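You operate a simulated robot arm through the tools that you are given. There is no shell and no other tool. Be economical: measure what you need, move in short steps, check, and stop when the job is done.

You run a simulated robot arm. Do the job below in one go: nothing can be reset, and whatever is moved stays where it is left.

## Task
Take the yellow disc and put it on top of the black spool.

Only the result counts: the job must be done as asked and must still hold three seconds after the hand-in. Knocking over, shifting, dropping, spilling or breaking anything else fails it.

## Robot
A 7-joint arm with a two-finger parallel gripper, fixed in place. Base frame: the origin is at the foot of the arm, x ahead of it, y to its left, z up; the work surface is at about z = 0. Readings come in cm, degrees, newtons and seconds.
With the tool pointing down near the work surface it reaches from about 24 to 62 cm from the base axis. Its first joint turns from -66.0 to 66.0 degrees. Payload 2.6 kg.
The tool frame sits at the grasp point between the pads (the TCP): z along the fingers, y along the line on which they close. The tips reach 3 cm beyond it. Largest opening 9.4 cm; finger width 2.8, thickness 1; the body of the gripper, 5 by 9.6 cm, starts 5.5 cm behind the TCP.
Orientation is told as [roll, pitch, yaw] about the base's x, y, z axes, in that order, counted from this pose: with the fingers straight down and closing along the base's y, the tool's x points along the base's -x, its y along +y and its z along -z.

## Interface
- The arm moves only by the tool arm_command. Its argument "commands" is a list of rows, each a list of 3 entries, a list of its own where there are three numbers: the closure, from 0 (fully open) to 1 (shut), then the shift along the tool's x, y, z in units of 30 mm (1.0 is 30 mm), then the turn, a rotation vector about the tool's x, y, z in units of 6 degrees (1.0 is 6 degrees). In form: [[jaw, [tx, ty, tz], [wx, wy, wz]], ...]. A call has 1 to 12 rows; each row shifts and turns the commanded pose from where the row before left it, along the tool's axes as they then stand. A call with a number of a shift or a turn outside -1 to 1 is refused whole. Rows are played at 5 a second. More than 5 cm and 8.6 degrees between two rows, or a gripper value outside its range, and nothing of the call is played. A pose out of reach is approached as far as the arm can. The call stops where the force on the tool passes 40 N (or 10 N more than at its start, if that is more) or the arm is blocked; 0.2 s more then pass. The fingers move at their own pace (about 7.2 cm/s each) and stop on an object; they squeeze with about 33 N. The grip force told is the motor's: it shows also when the fingers shut on nothing. Time passes only in rows, and 0.2 s behind the last, so rows that do not move let the fingers close. It gives the time, the measured TCP pose, the force on the tool (base axes), the opening and the grip force at its end, in the units of the frame above (readings bear some noise), and new pictures: "show" is both (left out), scene, wrist or none.
- Cameras (640 x 400 px; columns grow to the right, rows downward): "scene" is fixed at [2.93, 42.44, 57.27]; the picture's right is [-0.84, -0.54, 0.00], its down [-0.26, 0.40, -0.88] and it looks along [0.48, -0.74, -0.48] (base axes); focal length 338 px, centre (320, 200). "wrist" rides on the gripper at [-3.7, 0, -5.8] in the tool frame; the picture's right is [0.00, -1.00, 0.00], its down [0.97, 0.00, -0.24] and it looks along [0.24, 0.00, 0.97] (tool axes); focal length 218 px, centre (320, 200). There is no depth. A picture from a camera that has moved, and an enlarged one, comes with that camera's place and axes in the base frame and with its lens.
- inspect(camera, box): a new picture of the part [left, top, right, bottom] of that camera's present view, enlarged. It takes no simulated time.
- sign_off(): hands the job in; it is judged then, once.

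Go step by step. Nothing tells you positions but the pictures and the camera data: compare them with the known pose of the tool, close in by small moves and look again before you grip or let go. The budget is 90 turns and 150 pictures, counting those below and the enlarged ones. Unless the task says otherwise, let go and move clear before handing in, and close with one line.

The tools are called after ">>>" as a command line: name --argument value ..., lists and objects as JSON in quotes. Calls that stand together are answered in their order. arm_command: Moves the arm, as the interface text tells. Its arguments: {"type":"object","properties":{"commands":{"type":"array","items":{"type":"array"}},"show":{"type":"string","enum":["both","scene","wrist","none"]}},"required":["commands"]} The other tools are called the same way: inspect (camera, box) takes an enlarged picture of a part of a camera's view; sign_off () hands the job in.

At the start:

```text
clock: 0.0
tool_pos: [40.84, -19.83, 24.63]
tcp_rot: [0.0, 0.1, 0.0]
force: [0.3, 0.1, 0.2]
gripper_width: 9.38
grasp_force: 0.0
```

scene: 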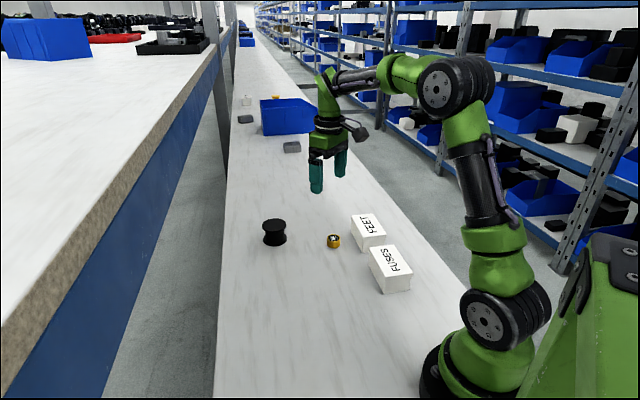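
wrist: 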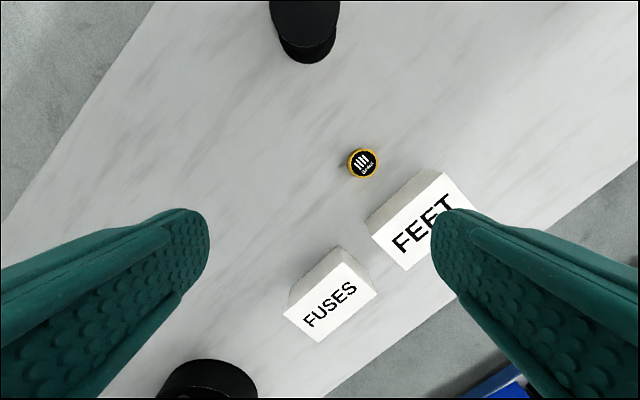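

The yellow disc appears to be near (42.4, -25.4), and the black spool near (58, -19) at the edge of reach. I'll enlarge both before moving.

>>> inspect --camera "scene" --box '[240, 190, 420, 302]'

>>> inspect --camera "wrist" --box '[260, 0, 500, 280]'

```text
3.56 times, centred on (330, 246) of scene
camera zoom: at [2.93, 42.44, 57.27], right [-0.84, -0.54, 0.0], down [-0.26, 0.4, -0.88], along [0.48, -0.74, -0.48], focal length 1200 px, centre (284, 36)
```

zoom: 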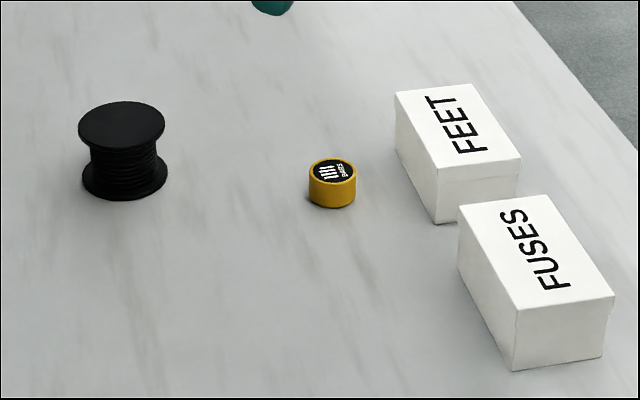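

```text
1.43 times, centred on (380, 140) of wrist
camera zoom: at [44.67, -19.9, 30.51], right [0.0, -1.0, 0.0], down [-0.97, 0.0, 0.24], along [-0.24, 0.0, -0.97], focal length 312 px, centre (234, 286)
```

zoom: 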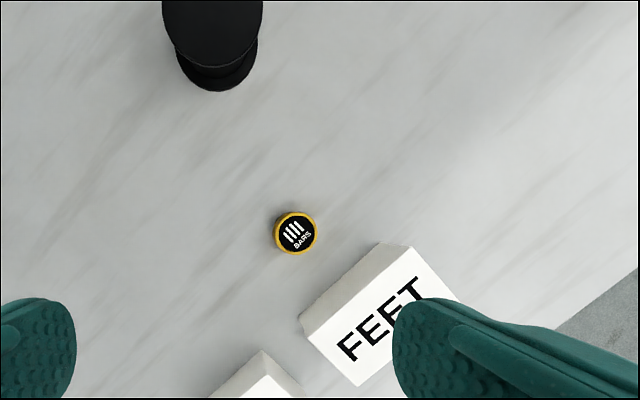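

The disc is about 3.8 cm wide and 2.2 cm tall, near (42.65, -25.7). The spool is about 4.5 cm tall, near (58.3, -18.9). I'll move above the disc and turn the jaw parallel to the FEET box edge so the fingers stay clear of it.

>>> arm_command --commands '[[0, [-0.15, -0.4875, 0.83], [0, 0, 0]], [0, [-0.15, -0.4875, 0.83], [0, 0, 0]], [0, [-0.15, -0.4875, 0.83], [0, 0, 0]], [0, [-0.15, -0.4875, 0.83], [0, 0, 0]], [0.2, [0, 0, 0], [0, 0, -1]], [0.2, [0, 0, 0], [0, 0, -1]], [0.2, [0, 0, 0], [0, 0, -1]], [0.2, [0, 0, 0], [0, 0, -1]], [0.2, [0, 0, 0], [0, 0, -1]], [0.2, [0, 0, 0], [0, 0, -1]], [0.2, [0, 0, 0], [0, 0, -1]], [0.2, [0, 0, 0], [0, 0, 0]]]'

```text
clock: 2.6
tool_pos: [42.79, -25.71, 14.66]
tcp_rot: [0.0, 0.0, 42.1]
force: [-0.1, -0.4, 0.2]
gripper_width: 7.51
grasp_force: 0.0
camera wrist: at [45.53, -23.2, 20.49], right [0.67, -0.74, 0.0], down [-0.72, -0.65, 0.24], along [-0.18, -0.16, -0.97], focal length 218 px, centre (320, 200)
```

scene: 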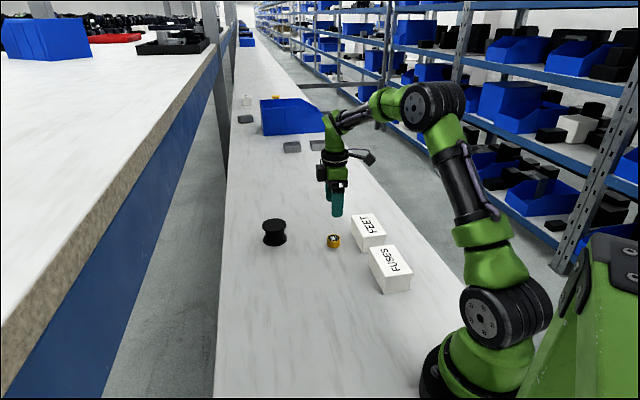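
wrist: 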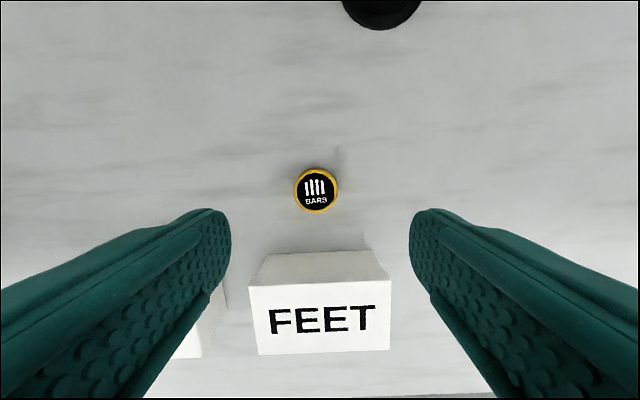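

The disc is centred between the fingers to within about 3 mm, and the box is clear of both. I'll correct sideways and go part way down.

>>> arm_command --commands '[[0.2, [0, 0.1, 0.6], [0, 0, 0]], [0.2, [0, 0, 0.7], [0, 0, 0]], [0.2, [0, 0, 0.7], [0, 0, 0]], [0.2, [0, 0, 0.6], [0, 0, 0]], [0.2, [0, 0, 0], [0, 0, 0]]]'

```text
clock: 3.8
tool_pos: [42.36, -25.33, 6.95]
tcp_rot: [0.0, -0.1, 42.0]
force: [-0.4, -0.7, -1.2]
gripper_width: 7.5
grasp_force: 0.1
camera wrist: at [45.18, -22.9, 12.72], right [0.67, -0.74, 0.0], down [-0.72, -0.65, 0.24], along [-0.18, -0.16, -0.97], focal length 218 px, centre (320, 200)
```

scene: 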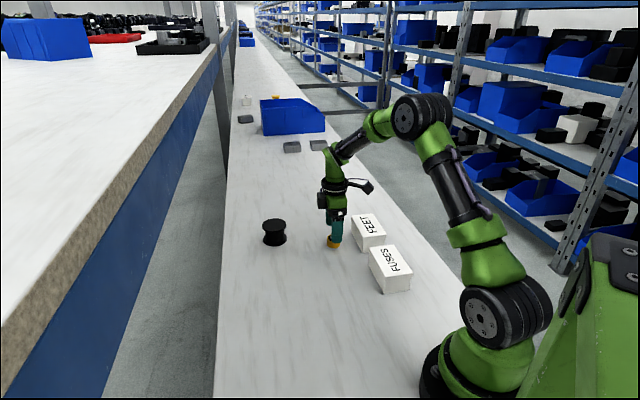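
wrist: 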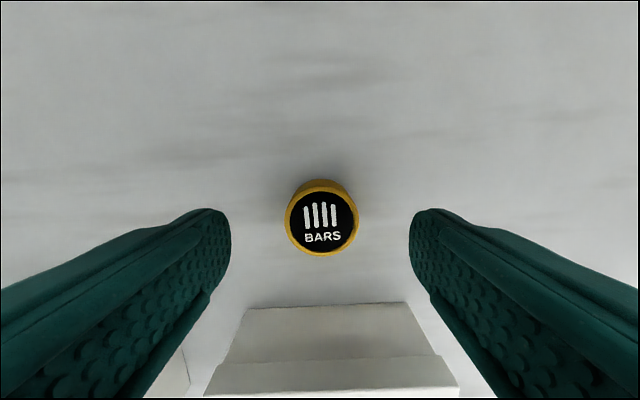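

The disc is now centred, at about (42.38, -25.4). I'll lower until the tips are just above the table and then close.

>>> arm_command --commands '[[0.2, [0, 0, 0.6], [0, 0, 0]], [0.2, [0, 0, 0.5], [0, 0, 0]], [0.2, [0, 0, 0], [0, 0, 0]], [0.7, [0, 0, 0], [0, 0, 0]], [0.7, [0, 0, 0], [0, 0, 0]], [0.7, [0, 0, 0], [0, 0, 0]]]'

```text
clock: 5.2
tool_pos: [42.35, -25.57, 3.67]
tcp_rot: [0.0, 0.0, 42.1]
force: [-0.5, 0.2, -0.5]
gripper_width: 3.6
grasp_force: 33.1
camera wrist: at [45.21, -23.07, 9.44], right [0.67, -0.74, 0.0], down [-0.72, -0.65, 0.24], along [-0.18, -0.16, -0.97], focal length 218 px, centre (320, 200)
```

scene: 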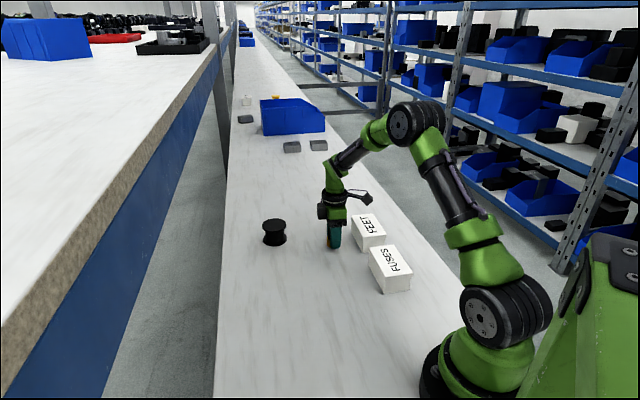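
wrist: 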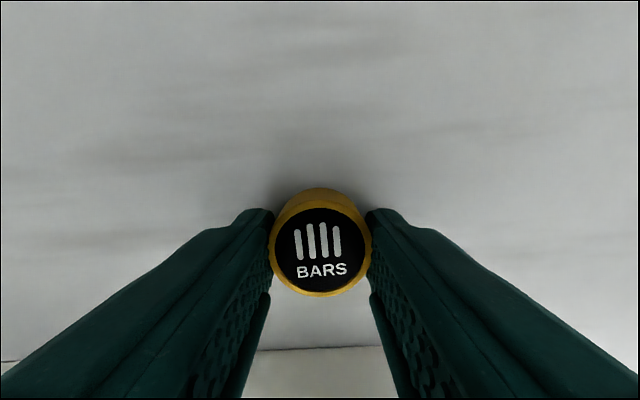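

The disc is held at 3.6 cm opening. I'll lift and move halfway to the spool, then look.

>>> arm_command --commands '[[0.7, [0, 0, -0.5], [0, 0, 0]], [0.7, [0, 0, -0.8], [0, 0, 0]], [0.7, [0, 0, -0.8], [0, 0, 0]], [0.7, [0, 0, -0.8], [0, 0, 0]], [0.7, [-0.6, -0.21, 0], [0, 0, 0]], [0.7, [-0.7, -0.25, 0], [0, 0, 0]], [0.7, [-0.7, -0.25, 0], [0, 0, 0]], [0.7, [-0.7, -0.24, 0], [0, 0, 0]], [0.7, [0, 0, 0], [0, 0, 0]]]'

```text
clock: 7.2
tool_pos: [50.43, -22.35, 12.17]
tcp_rot: [0.0, 0.0, 42.0]
force: [0.6, 0.0, -0.1]
gripper_width: 3.59
grasp_force: 33.2
camera wrist: at [53.21, -19.82, 18.08], right [0.67, -0.74, 0.0], down [-0.72, -0.65, 0.24], along [-0.18, -0.16, -0.97], focal length 218 px, centre (320, 200)
```

scene: 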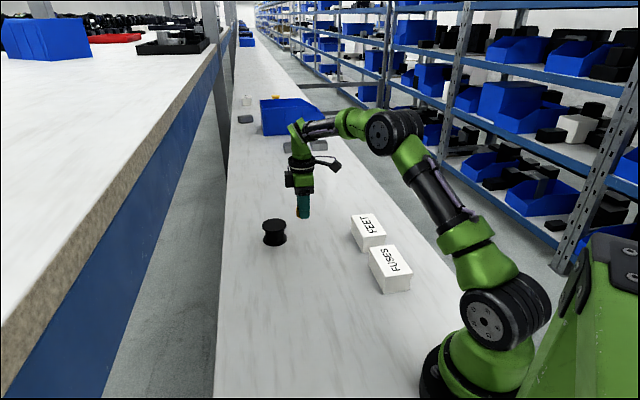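
wrist: 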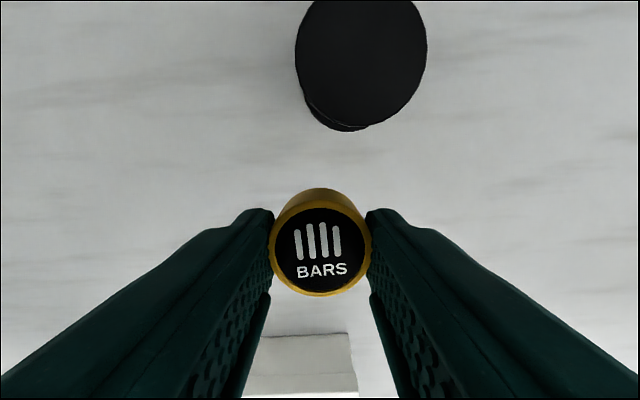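

The spool's top centre works out at about (58.2, -18.4). The disc bottom is at z≈8.5, well above the spool, so I'll move over it at this height.

>>> arm_command --commands '[[0.7, [-0.6, -0.17, 0], [0, 0, 0]], [0.7, [-0.75, -0.21, 0], [0, 0, 0]], [0.7, [-0.75, -0.21, 0], [0, 0, 0]], [0.7, [-0.69, -0.197, 0], [0, 0, 0]], [0.7, [0, 0, 0], [0, 0, 0]], [0.7, [0, 0, 0], [0, 0, 0]]]'

>>> inspect --camera "scene" --box '[220, 150, 348, 230]'

```text
clock: 8.6
tool_pos: [58.56, -18.41, 12.43]
tcp_rot: [0.0, 0.0, 42.0]
force: [-0.5, -0.6, 0.1]
gripper_width: 3.58
grasp_force: 32.9
camera wrist: at [61.27, -15.92, 18.24], right [0.67, -0.74, 0.0], down [-0.72, -0.65, 0.24], along [-0.18, -0.16, -0.97], focal length 218 px, centre (320, 200)
```

scene: 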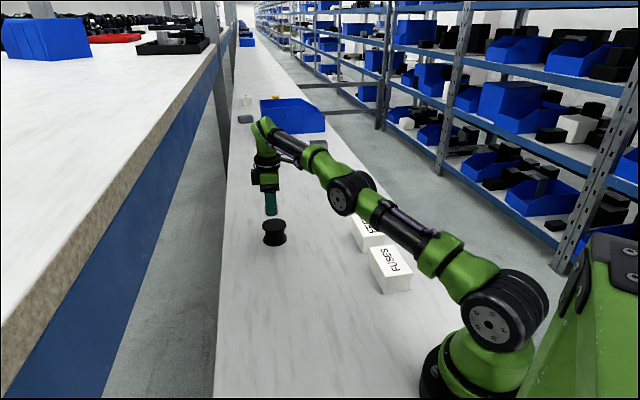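
wrist: 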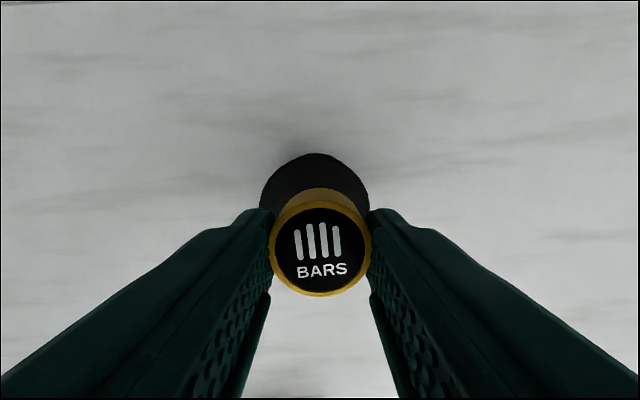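

```text
5.00 times, centred on (284, 190) of scene
camera zoom: at [2.93, 42.44, 57.27], right [-0.84, -0.54, 0.0], down [-0.26, 0.4, -0.88], along [0.48, -0.74, -0.48], focal length 1688 px, centre (500, 250)
```

zoom: 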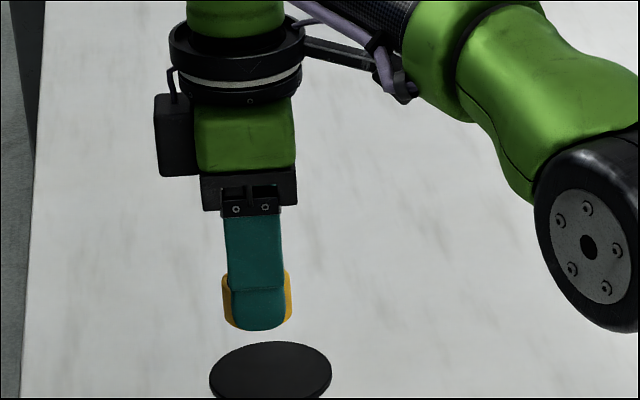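

The spool centre sits about 3–4 mm off the tool at roughly (58.1, -18.4), with its top at z≈4.5–5. I'll correct and descend most of the way.

>>> arm_command --commands '[[0.7, [0.1, 0.1, 0.2], [0, 0, 0]], [0.7, [0, 0, 0.4], [0, 0, 0]], [0.7, [0, 0, 0.3], [0, 0, 0]], [0.7, [0, 0, 0], [0, 0, 0]]]'

>>> inspect --camera "scene" --box '[220, 180, 348, 260]'

```text
clock: 9.6
tool_pos: [57.81, -18.33, 9.68]
tcp_rot: [0.1, 0.1, 41.9]
force: [0.1, 0.8, 0.2]
gripper_width: 3.58
grasp_force: 33.0
camera wrist: at [60.56, -15.9, 15.55], right [0.67, -0.74, 0.0], down [-0.72, -0.65, 0.24], along [-0.18, -0.16, -0.97], focal length 218 px, centre (320, 200)
```

scene: 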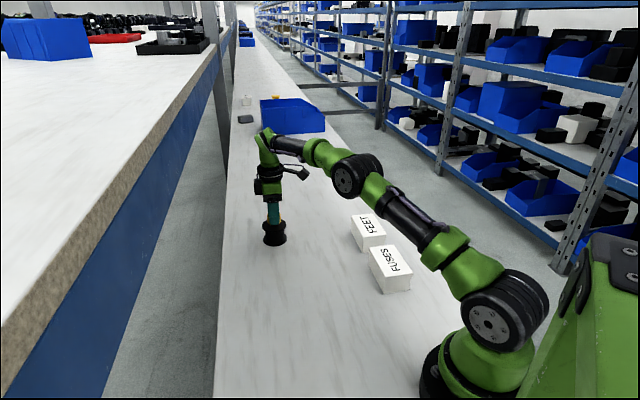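
wrist: 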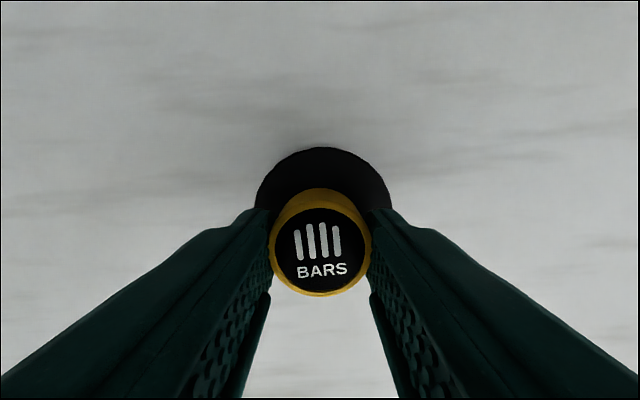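

```text
5.00 times, centred on (284, 220) of scene
camera zoom: at [2.93, 42.44, 57.27], right [-0.84, -0.54, 0.0], down [-0.26, 0.4, -0.88], along [0.48, -0.74, -0.48], focal length 1688 px, centre (500, 100)
```

zoom: 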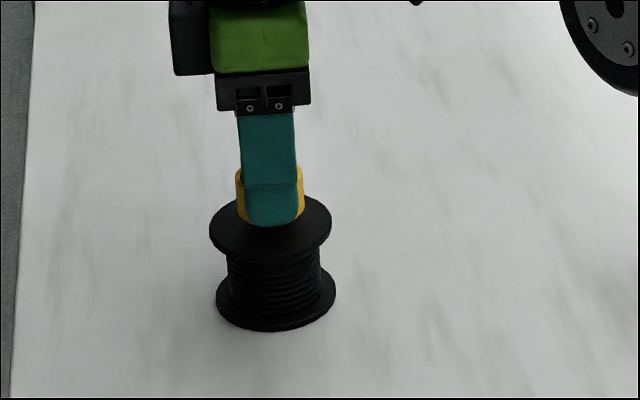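

The disc is centred over the spool in both views, with about 1–1.5 cm of gap left. I'll lower slowly and watch the force.

>>> arm_command --commands '[[0.7, [0, 0, 0.07], [0, 0, 0]], [0.7, [0, 0, 0.07], [0, 0, 0]], [0.7, [0, 0, 0.06], [0, 0, 0]], [0.7, [0, 0, 0.05], [0, 0, 0]], [0.7, [0, 0, 0.05], [0, 0, 0]], [0.7, [0, 0, 0], [0, 0, 0]]]' --show "wrist"

>>> inspect --camera "scene" --box '[242, 200, 306, 240]'

```text
clock: 11.0
tool_pos: [57.81, -18.33, 8.73]
tcp_rot: [0.0, 0.0, 42.0]
force: [0.2, 0.4, 1.5]
gripper_width: 3.61
grasp_force: 32.8
camera wrist: at [60.59, -15.84, 14.65], right [0.67, -0.74, 0.0], down [-0.72, -0.65, 0.24], along [-0.18, -0.16, -0.97], focal length 218 px, centre (320, 200)
```

wrist: 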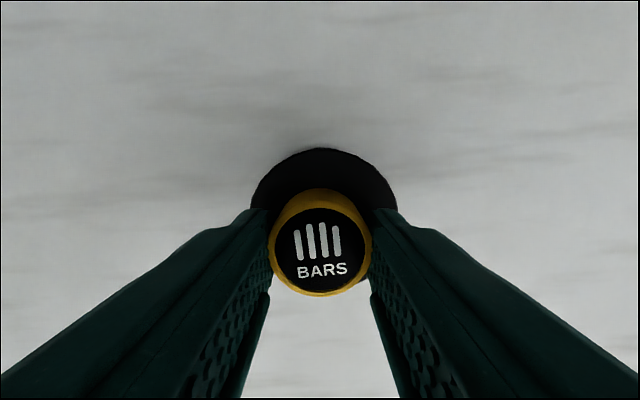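

```text
10.00 times, centred on (274, 220) of scene
camera zoom: at [2.93, 42.44, 57.27], right [-0.84, -0.54, 0.0], down [-0.26, 0.4, -0.88], along [0.48, -0.74, -0.48], focal length 3375 px, centre (780, 0)
```

zoom: 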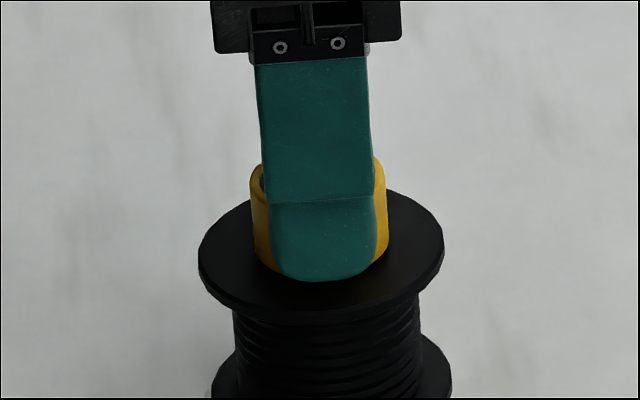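

The disc is nearly touching the spool. I'll take millimetre steps until the force rises.

>>> arm_command --commands '[[0.7, [0, 0, 0.03], [0, 0, 0]], [0.7, [0, 0, 0.03], [0, 0, 0]], [0.7, [0, 0, 0], [0, 0, 0]]]' --show "none"

```text
clock: 11.8
tool_pos: [57.85, -18.34, 8.74]
tcp_rot: [-0.2, -0.2, 42.0]
force: [-2.9, 0.4, 16.9]
gripper_width: 3.63
grasp_force: 32.9
```

The force rose to 17 N, so the disc is resting on the spool at TCP z≈8.7. I'll ease off slightly, then open.

>>> arm_command --commands '[[0.7, [0, 0, -0.04], [0, 0, 0]], [0.7, [0, 0, 0], [0, 0, 0]]]' --show "none"

```text
clock: 12.4
tool_pos: [57.92, -18.29, 8.82]
tcp_rot: [-0.2, -0.2, 42.1]
force: [4.5, -1.5, 14.1]
gripper_width: 3.61
grasp_force: 32.7
```

>>> arm_command --commands '[[0.7, [0, 0, -0.02], [0, 0, 0]], [0.7, [0, 0, 0], [0, 0, 0]]]' --show "wrist"

>>> inspect --camera "scene" --box '[242, 205, 306, 245]'

```text
clock: 13.0
tool_pos: [57.83, -18.29, 8.78]
tcp_rot: [0.0, -0.1, 42.1]
force: [2.6, -0.7, 13.4]
gripper_width: 3.6
grasp_force: 32.4
camera wrist: at [60.61, -15.83, 14.62], right [0.67, -0.74, 0.0], down [-0.72, -0.65, 0.24], along [-0.18, -0.16, -0.97], focal length 218 px, centre (320, 200)
```

wrist: 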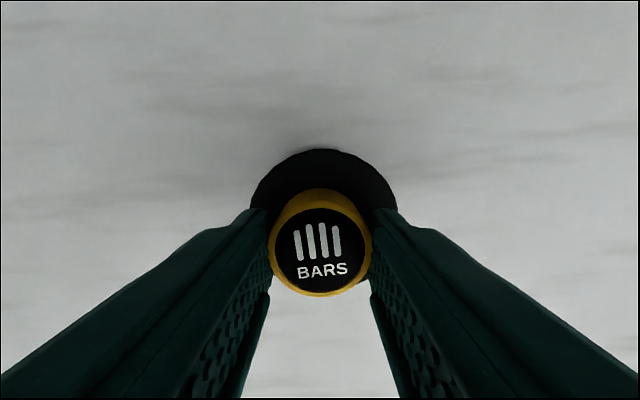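

```text
10.00 times, centred on (274, 225) of scene
camera zoom: at [2.92, 42.44, 57.26], right [-0.84, -0.54, 0.0], down [-0.26, 0.4, -0.88], along [0.48, -0.74, -0.48], focal length 3375 px, centre (780, -50)
```

zoom: 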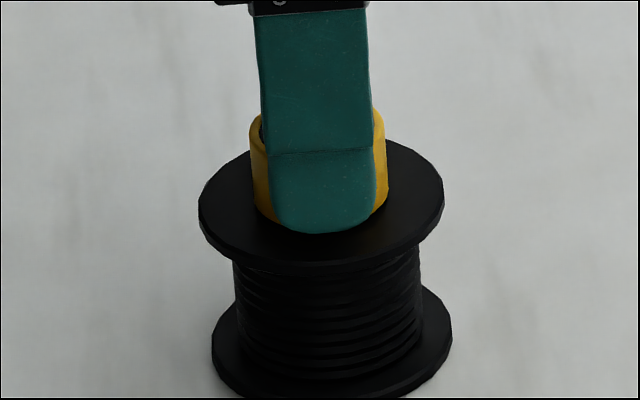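

The disc is seated on the spool and centred, still lightly pressed. I'll open the fingers, then rise straight up.

>>> arm_command --commands '[[0.5, [0, 0, 0], [0, 0, 0]], [0.3, [0, 0, 0], [0, 0, 0]], [0.3, [0, 0, 0], [0, 0, 0]], [0.3, [0, 0, -0.3], [0, 0, 0]], [0.3, [0, 0, -0.6], [0, 0, 0]], [0.3, [0, 0, -0.8], [0, 0, 0]], [0.3, [0, 0, -0.8], [0, 0, 0]], [0.3, [0, 0, 0], [0, 0, 0]]]'

>>> inspect --camera "scene" --box '[242, 205, 306, 245]'

```text
clock: 14.8
tool_pos: [57.72, -18.29, 16.08]
tcp_rot: [0.0, 0.0, 42.0]
force: [-0.8, -0.3, -0.3]
gripper_width: 6.57
grasp_force: 0.1
camera wrist: at [60.47, -15.76, 22.01], right [0.67, -0.74, 0.0], down [-0.72, -0.65, 0.24], along [-0.18, -0.16, -0.97], focal length 218 px, centre (320, 200)
```

scene: 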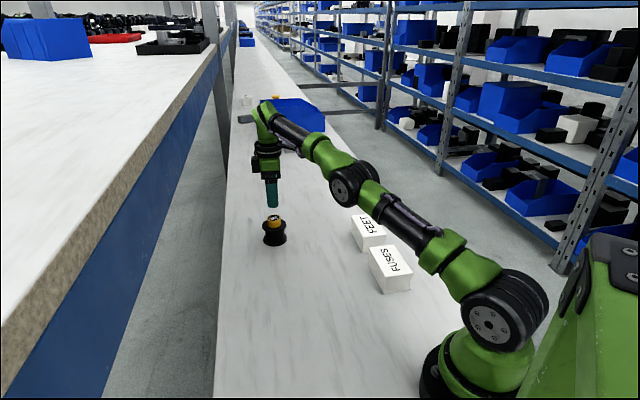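
wrist: 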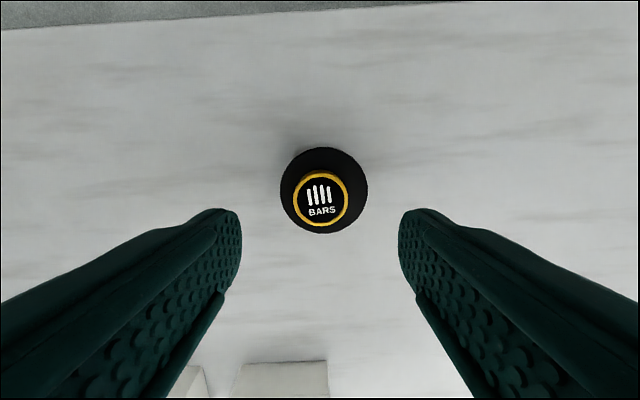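

```text
10.00 times, centred on (274, 225) of scene
camera zoom: at [2.93, 42.44, 57.27], right [-0.84, -0.54, 0.0], down [-0.26, 0.4, -0.88], along [0.48, -0.74, -0.48], focal length 3375 px, centre (780, -50)
```

zoom: 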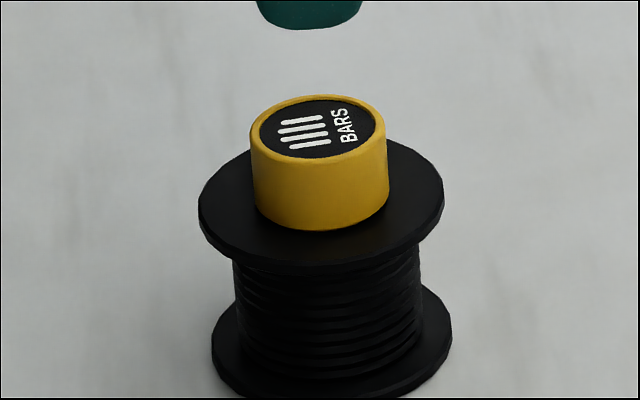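

The disc lies flat and centred on the spool, and the gripper is clear. I'm handing in.

>>> sign_off

```text
The job is handed in.
```

The yellow disc is resting flat and roughly centred on top of the black spool; the gripper is clear above it, and I saw nothing else move.
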